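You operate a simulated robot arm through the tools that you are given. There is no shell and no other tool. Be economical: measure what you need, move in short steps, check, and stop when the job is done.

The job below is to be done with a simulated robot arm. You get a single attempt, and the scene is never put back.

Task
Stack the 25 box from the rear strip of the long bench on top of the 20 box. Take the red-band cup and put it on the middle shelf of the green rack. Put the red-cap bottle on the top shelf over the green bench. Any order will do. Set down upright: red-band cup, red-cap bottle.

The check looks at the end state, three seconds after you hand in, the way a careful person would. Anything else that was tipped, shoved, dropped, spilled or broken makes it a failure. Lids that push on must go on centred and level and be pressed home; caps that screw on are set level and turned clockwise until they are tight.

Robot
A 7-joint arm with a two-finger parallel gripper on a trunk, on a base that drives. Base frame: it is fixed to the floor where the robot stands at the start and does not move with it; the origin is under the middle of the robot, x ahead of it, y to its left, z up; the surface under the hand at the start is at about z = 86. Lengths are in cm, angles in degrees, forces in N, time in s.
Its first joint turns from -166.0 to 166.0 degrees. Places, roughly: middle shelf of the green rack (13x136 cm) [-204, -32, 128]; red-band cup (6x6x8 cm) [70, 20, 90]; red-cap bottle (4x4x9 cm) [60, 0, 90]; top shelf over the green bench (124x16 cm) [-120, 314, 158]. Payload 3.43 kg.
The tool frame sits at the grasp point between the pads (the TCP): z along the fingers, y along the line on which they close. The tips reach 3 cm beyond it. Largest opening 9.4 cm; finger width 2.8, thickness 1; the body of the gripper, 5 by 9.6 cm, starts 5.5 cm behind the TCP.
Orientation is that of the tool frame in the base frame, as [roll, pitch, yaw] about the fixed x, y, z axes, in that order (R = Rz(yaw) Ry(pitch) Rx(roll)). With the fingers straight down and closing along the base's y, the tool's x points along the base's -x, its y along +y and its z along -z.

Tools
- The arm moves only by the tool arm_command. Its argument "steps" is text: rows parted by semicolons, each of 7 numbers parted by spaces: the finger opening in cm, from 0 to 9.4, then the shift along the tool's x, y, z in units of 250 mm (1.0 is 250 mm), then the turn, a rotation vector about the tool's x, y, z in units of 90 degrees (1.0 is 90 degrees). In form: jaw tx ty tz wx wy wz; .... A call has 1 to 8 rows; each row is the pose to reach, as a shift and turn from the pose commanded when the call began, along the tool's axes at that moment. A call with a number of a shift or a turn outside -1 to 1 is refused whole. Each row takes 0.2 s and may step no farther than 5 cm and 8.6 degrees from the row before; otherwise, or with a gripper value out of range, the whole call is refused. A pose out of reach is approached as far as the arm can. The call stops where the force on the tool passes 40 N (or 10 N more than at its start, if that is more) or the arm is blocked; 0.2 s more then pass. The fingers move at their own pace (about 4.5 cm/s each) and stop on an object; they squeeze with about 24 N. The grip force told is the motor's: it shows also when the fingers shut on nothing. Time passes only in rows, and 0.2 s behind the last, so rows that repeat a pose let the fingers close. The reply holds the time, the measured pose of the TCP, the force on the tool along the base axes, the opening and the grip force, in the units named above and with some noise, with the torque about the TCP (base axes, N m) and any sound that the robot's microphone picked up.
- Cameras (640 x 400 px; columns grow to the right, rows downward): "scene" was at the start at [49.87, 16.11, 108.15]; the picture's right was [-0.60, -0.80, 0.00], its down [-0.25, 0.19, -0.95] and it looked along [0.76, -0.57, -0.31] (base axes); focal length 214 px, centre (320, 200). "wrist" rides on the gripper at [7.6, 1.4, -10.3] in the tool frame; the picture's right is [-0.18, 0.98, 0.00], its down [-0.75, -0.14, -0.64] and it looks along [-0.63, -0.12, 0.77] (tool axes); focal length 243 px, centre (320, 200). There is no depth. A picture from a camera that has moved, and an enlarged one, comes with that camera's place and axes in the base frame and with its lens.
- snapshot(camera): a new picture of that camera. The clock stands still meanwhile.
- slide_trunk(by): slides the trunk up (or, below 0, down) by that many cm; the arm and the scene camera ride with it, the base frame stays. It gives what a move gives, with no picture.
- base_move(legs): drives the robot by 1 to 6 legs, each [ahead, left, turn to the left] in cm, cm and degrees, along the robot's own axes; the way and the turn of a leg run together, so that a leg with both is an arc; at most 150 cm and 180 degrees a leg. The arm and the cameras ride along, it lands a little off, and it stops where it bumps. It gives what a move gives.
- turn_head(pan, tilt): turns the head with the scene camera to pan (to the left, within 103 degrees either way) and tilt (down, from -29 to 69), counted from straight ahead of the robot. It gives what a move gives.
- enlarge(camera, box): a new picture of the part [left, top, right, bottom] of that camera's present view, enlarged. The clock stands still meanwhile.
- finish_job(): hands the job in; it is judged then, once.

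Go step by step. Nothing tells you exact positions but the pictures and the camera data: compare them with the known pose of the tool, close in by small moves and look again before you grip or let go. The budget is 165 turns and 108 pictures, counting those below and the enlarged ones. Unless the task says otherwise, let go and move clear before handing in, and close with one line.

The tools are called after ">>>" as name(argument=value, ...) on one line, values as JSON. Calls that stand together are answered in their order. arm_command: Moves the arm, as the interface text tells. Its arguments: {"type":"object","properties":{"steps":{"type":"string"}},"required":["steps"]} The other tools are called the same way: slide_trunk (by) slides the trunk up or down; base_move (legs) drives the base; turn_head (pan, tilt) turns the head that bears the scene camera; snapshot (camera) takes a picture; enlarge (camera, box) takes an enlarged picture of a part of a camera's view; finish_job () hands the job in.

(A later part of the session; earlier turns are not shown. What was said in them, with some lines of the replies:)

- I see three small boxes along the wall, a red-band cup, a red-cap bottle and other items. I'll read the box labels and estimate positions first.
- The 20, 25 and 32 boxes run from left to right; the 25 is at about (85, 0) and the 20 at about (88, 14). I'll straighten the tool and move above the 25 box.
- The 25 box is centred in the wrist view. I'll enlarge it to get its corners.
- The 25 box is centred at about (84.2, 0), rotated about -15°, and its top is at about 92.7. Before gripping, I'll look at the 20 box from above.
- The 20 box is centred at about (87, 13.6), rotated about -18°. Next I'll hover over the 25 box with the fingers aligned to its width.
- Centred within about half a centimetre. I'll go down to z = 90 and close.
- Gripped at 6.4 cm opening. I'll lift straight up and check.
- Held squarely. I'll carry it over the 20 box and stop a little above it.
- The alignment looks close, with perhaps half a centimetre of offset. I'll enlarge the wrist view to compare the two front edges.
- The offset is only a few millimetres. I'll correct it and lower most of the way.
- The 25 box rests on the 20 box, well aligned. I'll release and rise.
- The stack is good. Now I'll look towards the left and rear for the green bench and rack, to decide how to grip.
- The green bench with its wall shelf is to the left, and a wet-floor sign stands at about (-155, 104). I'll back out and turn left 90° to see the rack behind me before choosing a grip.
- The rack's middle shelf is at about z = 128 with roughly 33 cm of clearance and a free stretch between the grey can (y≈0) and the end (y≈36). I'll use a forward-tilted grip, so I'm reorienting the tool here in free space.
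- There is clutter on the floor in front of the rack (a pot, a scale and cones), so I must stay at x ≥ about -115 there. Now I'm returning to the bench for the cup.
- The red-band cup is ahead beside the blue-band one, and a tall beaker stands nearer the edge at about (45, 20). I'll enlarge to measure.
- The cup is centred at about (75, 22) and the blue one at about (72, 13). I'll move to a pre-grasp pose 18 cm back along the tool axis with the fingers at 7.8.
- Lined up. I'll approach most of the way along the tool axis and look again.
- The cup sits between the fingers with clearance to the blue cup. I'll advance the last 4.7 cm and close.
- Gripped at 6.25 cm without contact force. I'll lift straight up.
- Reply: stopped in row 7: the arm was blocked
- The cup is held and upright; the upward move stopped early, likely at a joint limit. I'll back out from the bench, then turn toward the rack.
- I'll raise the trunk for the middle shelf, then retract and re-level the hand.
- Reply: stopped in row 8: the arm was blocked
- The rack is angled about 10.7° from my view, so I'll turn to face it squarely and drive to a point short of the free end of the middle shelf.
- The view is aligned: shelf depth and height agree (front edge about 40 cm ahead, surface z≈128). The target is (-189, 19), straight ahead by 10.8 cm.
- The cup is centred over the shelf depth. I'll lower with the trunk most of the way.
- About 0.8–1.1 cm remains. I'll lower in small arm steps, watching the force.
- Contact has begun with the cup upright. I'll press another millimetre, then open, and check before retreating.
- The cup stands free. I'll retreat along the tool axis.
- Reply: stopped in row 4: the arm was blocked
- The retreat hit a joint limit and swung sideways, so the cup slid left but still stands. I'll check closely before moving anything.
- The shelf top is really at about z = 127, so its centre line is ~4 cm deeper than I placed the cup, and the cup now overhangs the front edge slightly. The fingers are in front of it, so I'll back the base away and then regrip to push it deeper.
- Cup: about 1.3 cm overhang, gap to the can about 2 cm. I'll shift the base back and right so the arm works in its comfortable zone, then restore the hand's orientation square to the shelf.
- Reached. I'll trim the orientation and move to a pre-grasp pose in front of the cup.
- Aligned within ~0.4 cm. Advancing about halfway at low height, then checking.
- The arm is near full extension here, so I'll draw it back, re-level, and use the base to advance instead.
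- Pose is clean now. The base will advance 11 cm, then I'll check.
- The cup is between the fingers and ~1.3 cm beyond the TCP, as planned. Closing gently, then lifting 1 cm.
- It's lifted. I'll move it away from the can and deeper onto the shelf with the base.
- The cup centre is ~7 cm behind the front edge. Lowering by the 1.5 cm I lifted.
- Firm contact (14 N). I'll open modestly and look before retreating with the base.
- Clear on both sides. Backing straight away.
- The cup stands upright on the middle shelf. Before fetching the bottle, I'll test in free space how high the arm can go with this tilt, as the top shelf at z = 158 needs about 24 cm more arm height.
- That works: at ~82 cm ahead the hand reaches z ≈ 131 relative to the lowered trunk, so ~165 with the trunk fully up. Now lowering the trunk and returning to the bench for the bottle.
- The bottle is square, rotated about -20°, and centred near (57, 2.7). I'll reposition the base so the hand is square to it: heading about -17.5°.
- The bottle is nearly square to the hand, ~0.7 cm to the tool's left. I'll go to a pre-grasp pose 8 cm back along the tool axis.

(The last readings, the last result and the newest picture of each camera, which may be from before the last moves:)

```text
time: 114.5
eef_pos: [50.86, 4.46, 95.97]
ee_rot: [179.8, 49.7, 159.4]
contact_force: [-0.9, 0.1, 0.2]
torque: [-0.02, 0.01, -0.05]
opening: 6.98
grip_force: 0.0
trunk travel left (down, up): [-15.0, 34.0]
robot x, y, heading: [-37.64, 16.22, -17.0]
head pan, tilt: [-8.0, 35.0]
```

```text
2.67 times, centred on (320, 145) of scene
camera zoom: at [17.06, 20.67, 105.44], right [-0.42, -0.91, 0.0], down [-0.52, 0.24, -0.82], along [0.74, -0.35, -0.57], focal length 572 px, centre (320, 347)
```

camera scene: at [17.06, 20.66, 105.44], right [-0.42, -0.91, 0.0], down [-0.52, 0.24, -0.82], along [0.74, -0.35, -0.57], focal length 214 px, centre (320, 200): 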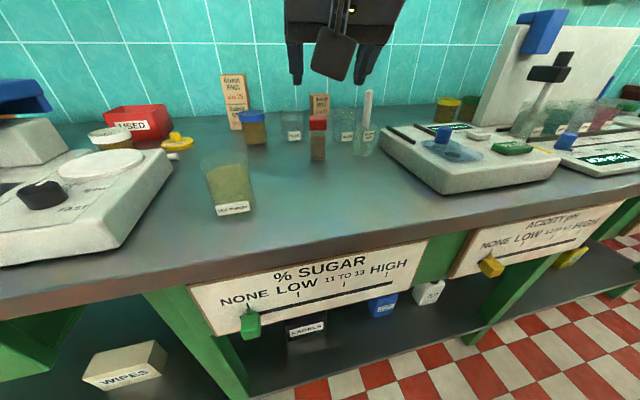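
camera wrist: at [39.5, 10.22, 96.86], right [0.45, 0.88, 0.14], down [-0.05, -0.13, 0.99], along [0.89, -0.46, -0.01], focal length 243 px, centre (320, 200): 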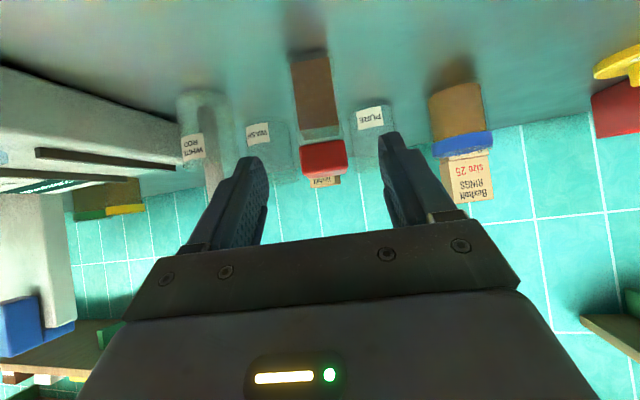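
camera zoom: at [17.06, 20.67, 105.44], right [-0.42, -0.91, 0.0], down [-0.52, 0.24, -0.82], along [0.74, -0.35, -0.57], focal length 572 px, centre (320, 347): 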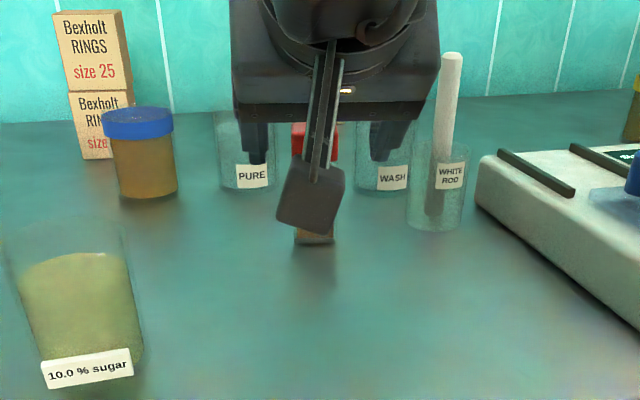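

Aligned. Advancing the last 8 cm and closing.

>>> arm_command(steps="7 0 0 0.12 0 0 0; 7 0 0 0.22 0 0 0; 7 0 0 0.3 0 0 0; 7 0 0 0.32 0 0 0; 7 0 0 0.32 0 0 0")

>>> snapshot(camera="wrist")

```text
time: 115.7
eef_pos: [56.39, 2.41, 90.86]
ee_rot: [179.7, 49.7, 159.3]
contact_force: [0.3, 0.1, -0.5]
torque: [-0.01, -0.02, 0.01]
opening: 6.99
grip_force: 0.1
trunk travel left (down, up): [-15.0, 34.0]
robot x, y, heading: [-38.2, 15.88, -17.1]
head pan, tilt: [-8.0, 35.0]
```

```text
33 pictures are left
camera wrist: at [45.19, 8.13, 91.72], right [0.45, 0.88, 0.14], down [-0.05, -0.14, 0.99], along [0.89, -0.46, -0.02], focal length 243 px, centre (320, 200)
```

wrist: 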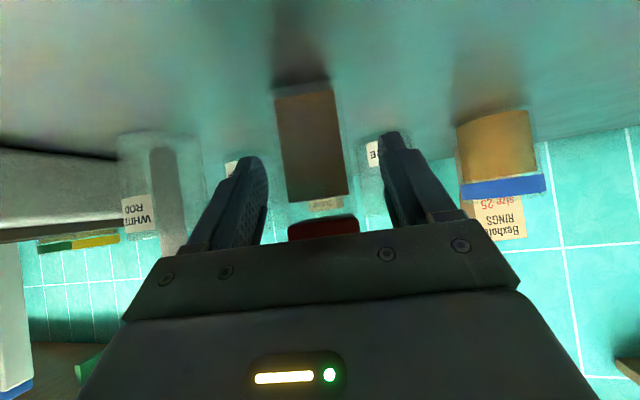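

The bottle is centred between the fingers. Closing.

>>> arm_command(steps="5 0 0 0 0 0 0; 3 0 0 0 0 0 0; 2 0 0 0 0 0 0; 2 0 0 0 0 0 0; 2 0 0 0 0 0 0; 2 0 0 0 0 0 0")

>>> snapshot(camera="wrist")

```text
time: 117.1
eef_pos: [56.54, 2.43, 90.84]
ee_rot: [179.7, 49.7, 159.4]
contact_force: [0.5, -0.1, -0.3]
torque: [-0.05, -0.02, 0.01]
opening: 3.79
grip_force: 23.7
trunk travel left (down, up): [-15.0, 34.0]
robot x, y, heading: [-38.27, 16.23, -17.2]
head pan, tilt: [-8.0, 35.0]
```

```text
32 pictures are left
camera wrist: at [45.19, 8.13, 91.73], right [0.45, 0.88, 0.14], down [-0.05, -0.14, 0.99], along [0.89, -0.46, -0.02], focal length 243 px, centre (320, 200)
```

wrist: 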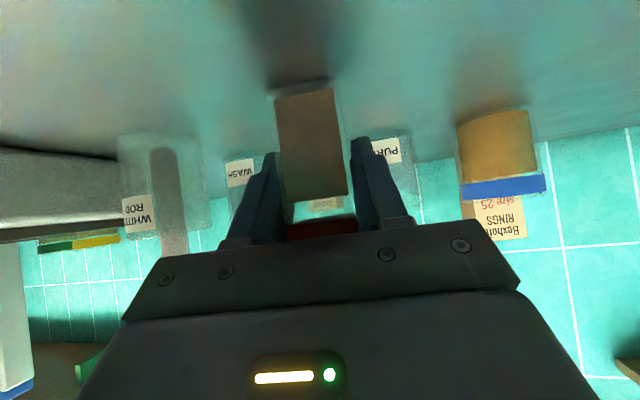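

Gripped at 3.8 cm. I'll lift with the trunk, keeping the orientation.

>>> slide_trunk(by=16)

>>> snapshot(camera="scene")

```text
time: 119.0
eef_pos: [56.49, 2.37, 106.78]
ee_rot: [179.7, 49.7, 159.3]
contact_force: [-0.4, -0.2, -0.4]
torque: [0.01, -0.01, 0.0]
opening: 3.77
grip_force: 24.3
trunk travel left (down, up): [-31.0, 18.0]
robot x, y, heading: [-37.61, 15.85, -16.8]
head pan, tilt: [-8.0, 35.0]
```

```text
31 pictures are left
camera scene: at [17.07, 20.66, 121.43], right [-0.42, -0.91, 0.0], down [-0.52, 0.24, -0.82], along [0.74, -0.35, -0.57], focal length 214 px, centre (320, 200)
```

scene: 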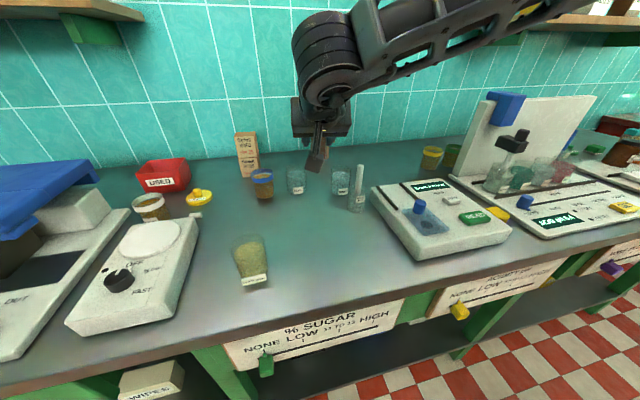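

The bottle is held. Backing out and turning toward the green bench.

>>> base_move(legs=[[-40, 0, 0], [0, 0, 107], [100, 10, 0]])

>>> turn_head(pan=0, tilt=0)

>>> snapshot(camera="scene")

```text
time: 130.7
eef_pos: [-99.77, 222.16, 106.79]
ee_rot: [179.7, 49.7, -93.9]
contact_force: [0.1, -0.3, -1.7]
torque: [-0.01, 0.04, -0.03]
opening: 3.78
grip_force: 24.2
trunk travel left (down, up): [-31.0, 18.0]
robot x, y, heading: [-85.55, 128.18, 90.0]
head pan, tilt: [-8.0, 35.0]
```

```text
time: 131.8
eef_pos: [-99.76, 222.13, 106.89]
ee_rot: [179.6, 49.8, -93.9]
contact_force: [-0.3, -0.9, -1.1]
torque: [0.0, 0.02, 0.01]
opening: 3.8
grip_force: 24.0
trunk travel left (down, up): [-31.0, 18.0]
robot x, y, heading: [-85.91, 127.84, 89.6]
head pan, tilt: [0.0, 0.0]
```

```text
30 pictures are left
camera scene: at [-106.68, 179.51, 127.05], right [1.0, -0.01, 0.0], down [0.0, 0.0, -1.0], along [0.01, 1.0, 0.0], focal length 214 px, centre (320, 200)
```

scene: 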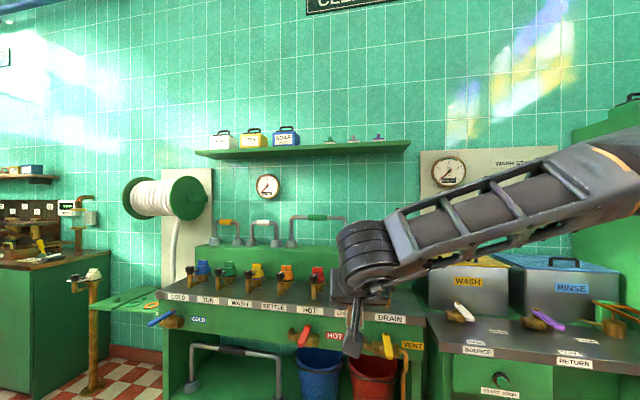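

There's a single wall shelf over the green bench, angled ~11°, with a free gap between the SOAP box and the small valve items. I'll enlarge it.

>>> enlarge(camera="scene", box=[180, 110, 420, 260])

```text
2.67 times, centred on (300, 185) of scene
camera zoom: at [-106.68, 179.51, 127.05], right [1.0, -0.01, 0.0], down [0.0, 0.0, -1.0], along [0.01, 1.0, 0.0], focal length 572 px, centre (373, 240)
```

zoom: 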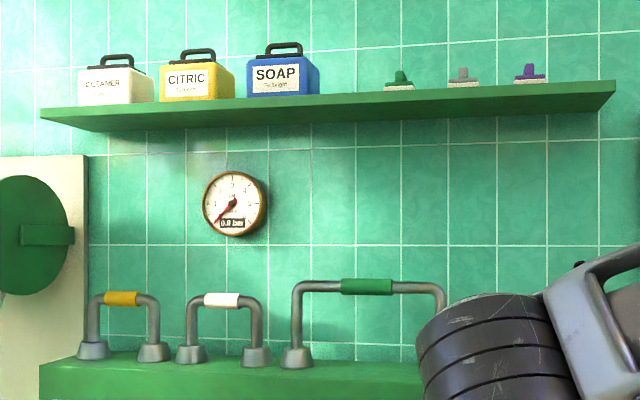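

The gap is around x = -111, between the SOAP box and the first valve. Reach is going to be tight, so I need the exact bench front and protruding handles.

>>> turn_head(pan=0, tilt=40)

>>> snapshot(camera="scene")

```text
time: 132.8
eef_pos: [-99.8, 221.98, 106.86]
ee_rot: [179.7, 49.7, -93.9]
contact_force: [0.9, 0.5, -1.0]
torque: [-0.02, 0.02, -0.02]
opening: 3.78
grip_force: 24.1
trunk travel left (down, up): [-31.0, 18.0]
robot x, y, heading: [-85.61, 128.0, 89.6]
head pan, tilt: [0.0, 40.0]
```

```text
28 pictures are left
camera scene: at [-106.68, 179.01, 120.69], right [1.0, -0.01, 0.0], down [0.0, -0.64, -0.77], along [0.0, 0.77, -0.64], focal length 214 px, centre (320, 200)
```

scene: 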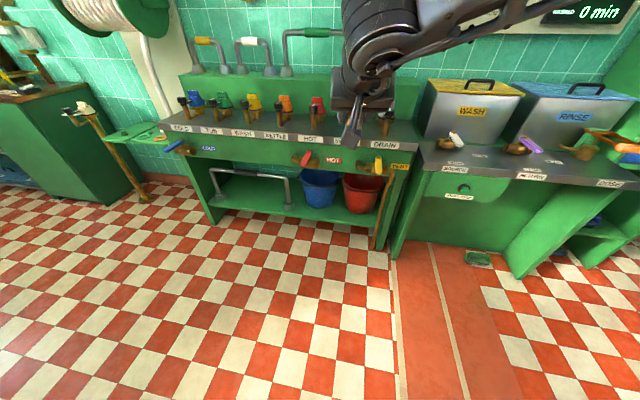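

The bench front is at about y = 270 near x = -110, leaving enough room. I'll raise the trunk fully and the arm to its high pose here in free space.

>>> slide_trunk(by=17.5)

>>> arm_command(steps="2 -0.011 0 -0.14 0 0 0; 2 -0.022 0 -0.28 0 0 0; 2 -0.034 0 -0.42 0 0 0; 2 -0.045 0 -0.56 0 0 0; 2 -0.056 0 -0.676 0 0 0; 2 -0.056 0 -0.676 0 0 0")

>>> arm_command(steps="2 -0.13 0 -0.11 0 0 0; 2 -0.26 0 -0.22 0 0 0; 2 -0.39 0 -0.33 0 0 0; 2 -0.52 0 -0.44 0 0 0; 2 -0.65 0 -0.55 0 0 0; 2 -0.75 0 -0.635 0 0 0; 2 -0.84 0 -0.711 0 0 0; 2 -0.84 0 -0.711 0 0 0")

```text
time: 134.8
eef_pos: [-99.78, 222.17, 124.25]
ee_rot: [179.7, 49.7, -93.8]
contact_force: [0.1, -0.9, 0.2]
torque: [-0.03, -0.01, -0.02]
opening: 3.79
grip_force: 24.0
trunk travel left (down, up): [-48.5, 0.5]
robot x, y, heading: [-85.56, 127.95, 89.4]
head pan, tilt: [0.0, 40.0]
```

```text
time: 136.2
eef_pos: [-100.91, 209.94, 134.57]
ee_rot: [177.8, 47.2, -95.1]
contact_force: [0.4, 0.0, 0.1]
torque: [-0.05, 0.02, 0.01]
opening: 3.79
grip_force: 24.4
trunk travel left (down, up): [-48.5, 0.5]
robot x, y, heading: [-85.86, 127.85, 89.7]
head pan, tilt: [0.0, 40.0]
```

```text
time: 138.0
eef_pos: [-99.54, 211.19, 162.24]
ee_rot: [177.6, 47.3, -95.6]
contact_force: [-0.1, 0.3, -0.4]
torque: [0.02, 0.02, 0.03]
opening: 3.78
grip_force: 24.3
trunk travel left (down, up): [-48.5, 0.5]
robot x, y, heading: [-85.65, 127.8, 89.6]
head pan, tilt: [0.0, 40.0]
```

>>> arm_command(steps="2 -0.012 0 -0.05 0.008 -0.01 0; 2 -0.024 0 -0.1 0.016 -0.02 0; 2 -0.034 0 -0.14 0.023 -0.027 0; 2 -0.034 0 -0.14 0.023 -0.027 0; 2 -0.034 0 -0.14 0.023 -0.027 0")

>>> turn_head(pan=0, tilt=0)

>>> snapshot(camera="scene")

```text
time: 139.2
eef_pos: [-99.92, 209.3, 165.17]
ee_rot: [179.9, 49.7, -95.4]
contact_force: [0.4, -0.3, -1.2]
torque: [-0.03, 0.0, 0.0]
opening: 3.79
grip_force: 23.7
trunk travel left (down, up): [-48.5, 0.5]
robot x, y, heading: [-85.8, 127.92, 90.0]
head pan, tilt: [0.0, 40.0]
```

```text
time: 140.2
eef_pos: [-99.89, 209.21, 165.04]
ee_rot: [180.0, 49.7, -95.2]
contact_force: [0.4, 0.0, -1.8]
torque: [-0.01, 0.02, 0.01]
opening: 3.78
grip_force: 24.3
trunk travel left (down, up): [-48.5, 0.5]
robot x, y, heading: [-85.62, 127.93, 89.7]
head pan, tilt: [0.0, 0.0]
```

```text
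27 pictures are left
camera scene: at [-106.68, 179.51, 144.55], right [1.0, -0.01, 0.0], down [0.0, 0.0, -1.0], along [0.01, 1.0, 0.0], focal length 214 px, centre (320, 200)
```

scene: 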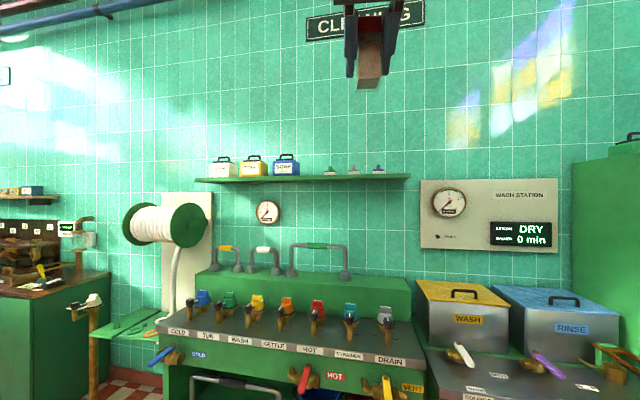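

>>> enlarge(camera="scene", box=[180, 130, 420, 280])

```text
2.67 times, centred on (300, 205) of scene
camera zoom: at [-106.68, 179.51, 144.55], right [1.0, -0.01, 0.0], down [0.0, 0.0, -1.0], along [0.01, 1.0, 0.0], focal length 572 px, centre (373, 187)
```

zoom: 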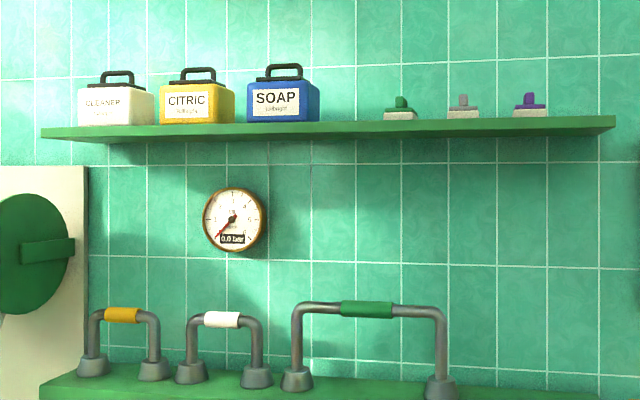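

Shelf top is z ≈ 158.3, with the front edge from (-184, 313) to (-59, 292). Target for the bottle: about (-110.7, 307). Driving to a pre-place position ~16 cm short.

>>> base_move(legs=[[0, 0, -9.8], [74, 41, 0]])

>>> snapshot(camera="scene")

>>> snapshot(camera="wrist")

>>> turn_head(pan=0, tilt=60)

>>> snapshot(camera="scene")

```text
time: 145.4
eef_pos: [-112.44, 291.16, 165.18]
ee_rot: [179.9, 49.8, -105.6]
contact_force: [-0.3, 0.0, -1.0]
torque: [0.01, 0.01, -0.02]
opening: 3.79
grip_force: 23.8
trunk travel left (down, up): [-48.5, 0.5]
robot x, y, heading: [-112.9, 208.45, 79.5]
head pan, tilt: [0.0, 0.0]
```

```text
25 pictures are left
camera scene: at [-124.51, 262.96, 144.56], right [0.98, -0.18, 0.0], down [0.0, 0.0, -1.0], along [0.18, 0.98, 0.0], focal length 214 px, centre (320, 200)
```

scene: 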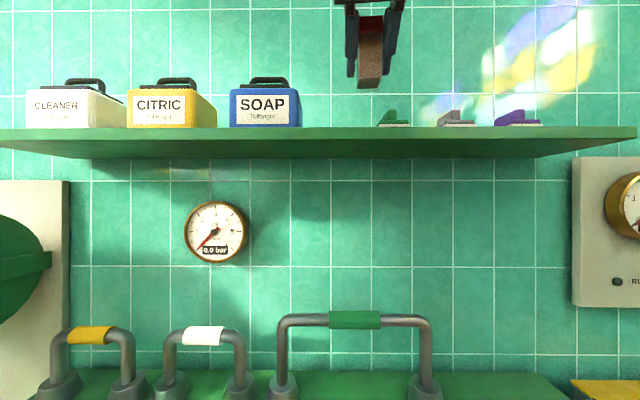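

```text
24 pictures are left
camera wrist: at [-117.12, 279.04, 166.07], right [-0.92, 0.38, 0.14], down [0.14, -0.04, 0.99], along [0.38, 0.93, -0.01], focal length 243 px, centre (320, 200)
```

wrist: 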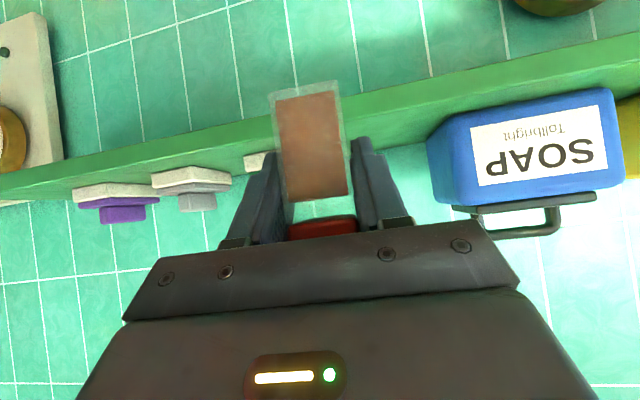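

```text
time: 146.7
eef_pos: [-112.33, 291.19, 164.96]
ee_rot: [179.6, 49.3, -105.7]
contact_force: [-0.6, -0.3, -0.2]
torque: [0.0, 0.0, -0.01]
opening: 3.78
grip_force: 24.3
trunk travel left (down, up): [-48.5, 0.5]
robot x, y, heading: [-113.06, 208.56, 79.2]
head pan, tilt: [0.0, 60.0]
```

```text
23 pictures are left
camera scene: at [-124.94, 260.68, 135.52], right [0.98, -0.18, 0.0], down [-0.16, -0.85, -0.5], along [0.09, 0.49, -0.87], focal length 214 px, centre (320, 200)
```

scene: 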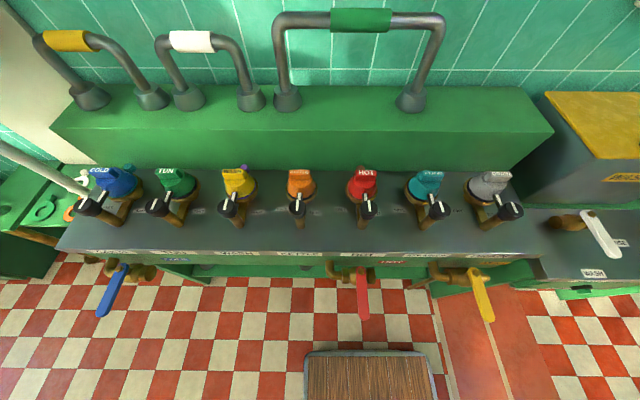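

The view shows the base passes under the tap levers (bench front ~65 cm ahead of my axis, base front ~40). I need to go ~16.5 cm ahead and 3.2 cm left; doing most of it, then checking.

>>> base_move(legs=[[7, 3.2, 0]])

>>> snapshot(camera="wrist")

>>> snapshot(camera="scene")

```text
time: 147.8
eef_pos: [-114.3, 298.75, 164.81]
ee_rot: [179.6, 49.4, -105.9]
contact_force: [0.8, -1.1, -0.6]
torque: [0.04, 0.0, 0.01]
opening: 3.8
grip_force: 23.9
trunk travel left (down, up): [-48.5, 0.5]
robot x, y, heading: [-114.86, 216.23, 79.3]
head pan, tilt: [0.0, 60.0]
```

```text
22 pictures are left
camera wrist: at [-118.89, 286.9, 165.89], right [-0.91, 0.38, 0.14], down [0.14, -0.03, 0.99], along [0.38, 0.93, -0.02], focal length 243 px, centre (320, 200)
```

wrist: 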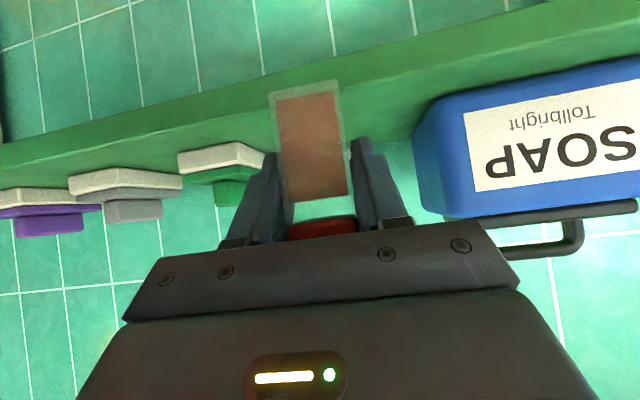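

```text
21 pictures are left
camera scene: at [-126.84, 268.36, 135.53], right [0.98, -0.18, 0.0], down [-0.16, -0.85, -0.5], along [0.09, 0.49, -0.87], focal length 214 px, centre (320, 200)
```

scene: 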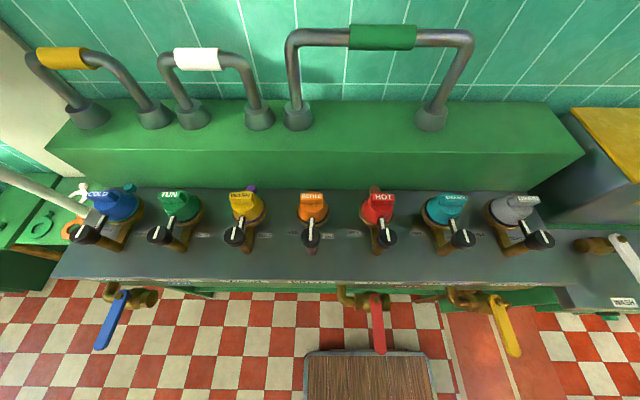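

Balanced in the gap (about 6 cm on each side). The lever is at z ≈ 75, well above my base deck. Advancing 9 cm.

>>> base_move(legs=[[9, 0, 0]])

>>> turn_head(pan=0, tilt=-15)

>>> snapshot(camera="scene")

>>> snapshot(camera="wrist")

```text
time: 148.9
eef_pos: [-112.55, 307.58, 164.78]
ee_rot: [179.5, 49.2, -106.0]
contact_force: [1.0, 0.1, -0.4]
torque: [0.03, -0.01, 0.02]
opening: 3.81
grip_force: 23.9
trunk travel left (down, up): [-48.5, 0.5]
robot x, y, heading: [-113.09, 224.61, 79.6]
head pan, tilt: [0.0, 60.0]
```

```text
time: 150.4
eef_pos: [-112.5, 307.76, 164.72]
ee_rot: [179.5, 49.2, -105.9]
contact_force: [-0.1, 0.5, -0.2]
torque: [0.0, 0.01, 0.0]
opening: 3.81
grip_force: 23.8
trunk travel left (down, up): [-48.5, 0.5]
robot x, y, heading: [-113.65, 224.81, 79.7]
head pan, tilt: [0.0, -15.0]
```

```text
20 pictures are left
camera scene: at [-124.86, 278.48, 146.79], right [0.98, -0.18, 0.0], down [0.05, 0.25, -0.97], along [0.18, 0.95, 0.26], focal length 214 px, centre (320, 200)
```

scene: 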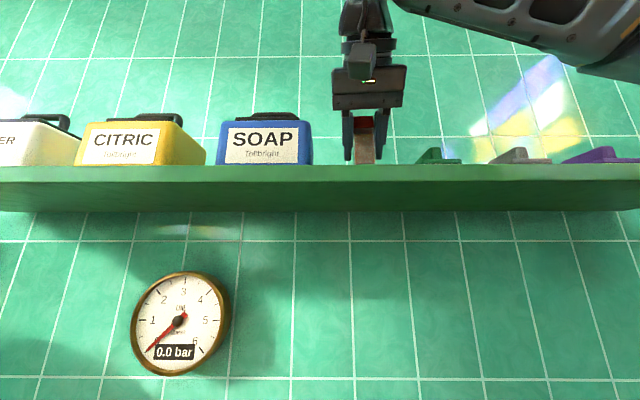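

```text
19 pictures are left
camera wrist: at [-117.09, 295.7, 165.82], right [-0.91, 0.38, 0.14], down [0.14, -0.03, 0.99], along [0.38, 0.92, -0.02], focal length 243 px, centre (320, 200)
```

wrist: 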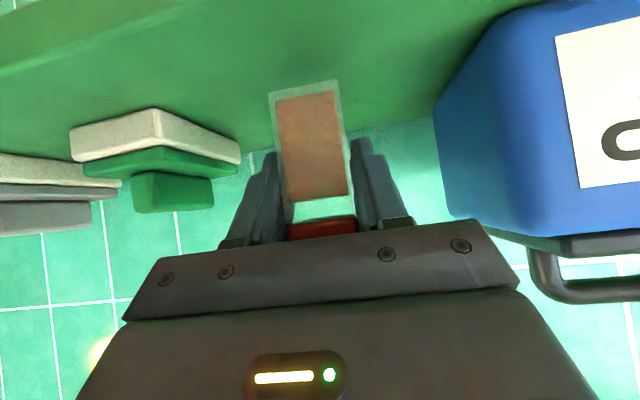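

The bottle is ~5.5 cm inside the front edge, clear of neighbours. Lowering with the trunk in small steps.

>>> slide_trunk(by=-1.2)

>>> slide_trunk(by=-0.3)

```text
time: 151.0
eef_pos: [-112.51, 307.7, 163.57]
ee_rot: [179.5, 49.2, -105.9]
contact_force: [0.1, -0.5, -1.2]
torque: [0.03, 0.01, -0.03]
opening: 3.77
grip_force: 24.0
trunk travel left (down, up): [-47.3, 1.7]
robot x, y, heading: [-113.17, 225.15, 79.3]
head pan, tilt: [0.0, -15.0]
```

```text
time: 151.5
eef_pos: [-112.48, 307.68, 163.38]
ee_rot: [179.6, 49.2, -105.9]
contact_force: [-0.6, 0.4, 1.7]
torque: [0.03, -0.06, 0.01]
opening: 3.78
grip_force: 23.5
trunk travel left (down, up): [-47.0, 2.0]
robot x, y, heading: [-112.89, 224.96, 79.5]
head pan, tilt: [0.0, -15.0]
```

>>> slide_trunk(by=-0.2)

>>> snapshot(camera="wrist")

```text
time: 152.0
eef_pos: [-112.5, 307.6, 163.1]
ee_rot: [179.4, 49.3, -105.9]
contact_force: [-1.4, 2.1, 15.6]
torque: [0.08, -0.18, 0.02]
opening: 3.81
grip_force: 24.0
trunk travel left (down, up): [-46.8, 2.2]
robot x, y, heading: [-112.66, 224.62, 79.5]
head pan, tilt: [0.0, -15.0]
```

```text
18 pictures are left
camera wrist: at [-117.11, 295.64, 164.22], right [-0.91, 0.38, 0.15], down [0.14, -0.04, 0.99], along [0.38, 0.93, -0.02], focal length 243 px, centre (320, 200)
```

wrist: 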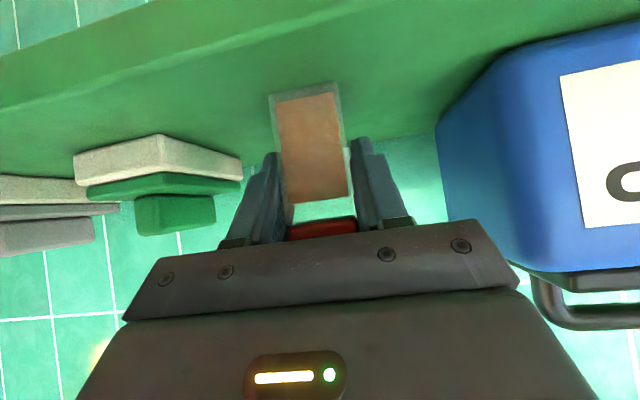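

Seated (≈16 N contact). Opening to 6 cm.

>>> arm_command(steps="3.8 0 0 0 0 0 0; 4.6 0 0 0 0 0 0; 5.5 0 0 0 0 0 0; 6 0 0 0 0 0 0; 6 0 0 0 0 0 0")

>>> snapshot(camera="wrist")

```text
time: 153.2
eef_pos: [-112.49, 307.63, 163.07]
ee_rot: [179.5, 49.2, -105.9]
contact_force: [0.3, -0.2, 0.4]
torque: [0.02, 0.02, 0.0]
opening: 6.03
grip_force: 0.2
trunk travel left (down, up): [-46.8, 2.2]
robot x, y, heading: [-113.2, 224.74, 79.4]
head pan, tilt: [0.0, -15.0]
```

```text
17 pictures are left
camera wrist: at [-117.1, 295.69, 164.12], right [-0.91, 0.38, 0.14], down [0.14, -0.03, 0.99], along [0.38, 0.92, -0.02], focal length 243 px, centre (320, 200)
```

wrist: 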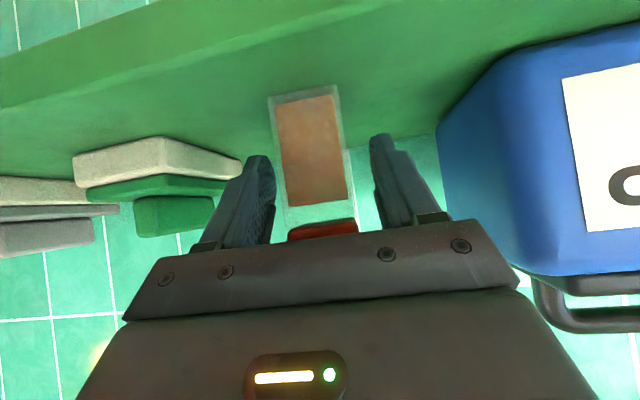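

Free on both sides. Backing away along the tool direction.

>>> base_move(legs=[[-10, 0.9, 0], [-25, 0, 0]])

>>> turn_head(pan=0, tilt=0)

>>> snapshot(camera="scene")

>>> snapshot(camera="wrist")

```text
time: 155.8
eef_pos: [-119.92, 273.02, 163.0]
ee_rot: [179.5, 49.3, -105.8]
contact_force: [0.1, 0.0, -0.4]
torque: [0.0, -0.01, -0.02]
opening: 6.02
grip_force: 0.1
trunk travel left (down, up): [-46.8, 2.2]
robot x, y, heading: [-121.2, 190.23, 79.6]
head pan, tilt: [0.0, -15.0]
```

```text
time: 156.6
eef_pos: [-119.99, 272.83, 163.05]
ee_rot: [179.5, 49.1, -105.8]
contact_force: [-0.3, 0.1, -0.1]
torque: [-0.01, -0.01, 0.01]
opening: 5.99
grip_force: 0.0
trunk travel left (down, up): [-46.8, 2.2]
robot x, y, heading: [-120.77, 190.23, 79.5]
head pan, tilt: [0.0, 0.0]
```

```text
16 pictures are left
camera scene: at [-132.2, 244.66, 142.86], right [0.98, -0.18, 0.0], down [0.0, 0.0, -1.0], along [0.18, 0.98, 0.0], focal length 214 px, centre (320, 200)
```

scene: 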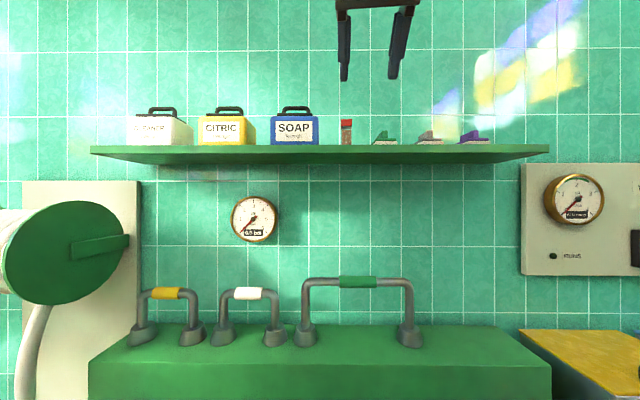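

```text
15 pictures are left
camera wrist: at [-124.61, 260.97, 164.1], right [-0.91, 0.38, 0.15], down [0.14, -0.03, 0.99], along [0.38, 0.93, -0.03], focal length 243 px, centre (320, 200)
```

wrist: 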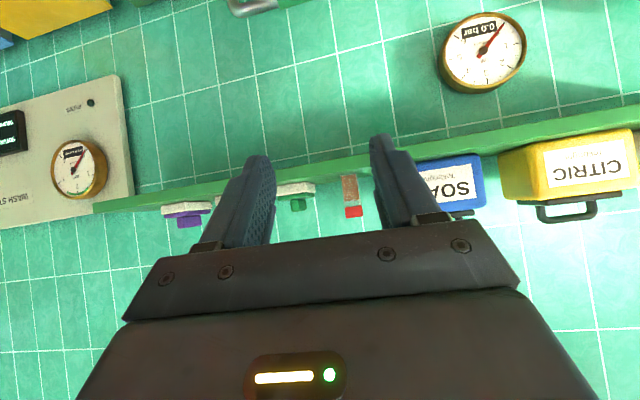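

The bottle stands upright on the shelf over the green bench, clear of its neighbours, and the hand is clear. The box stack and the cup were checked after I let go of each, so I'm handing in.

>>> finish_job()

```text
The job is handed in.
```

I handed the job in with all three items placed: the 25 box on the 20 box, the red-band cup upright on the rack's middle shelf, and the red-cap bottle upright on the shelf over the green bench. The cup slid to the shelf's front edge on the first try, so I regripped it and set it further back.
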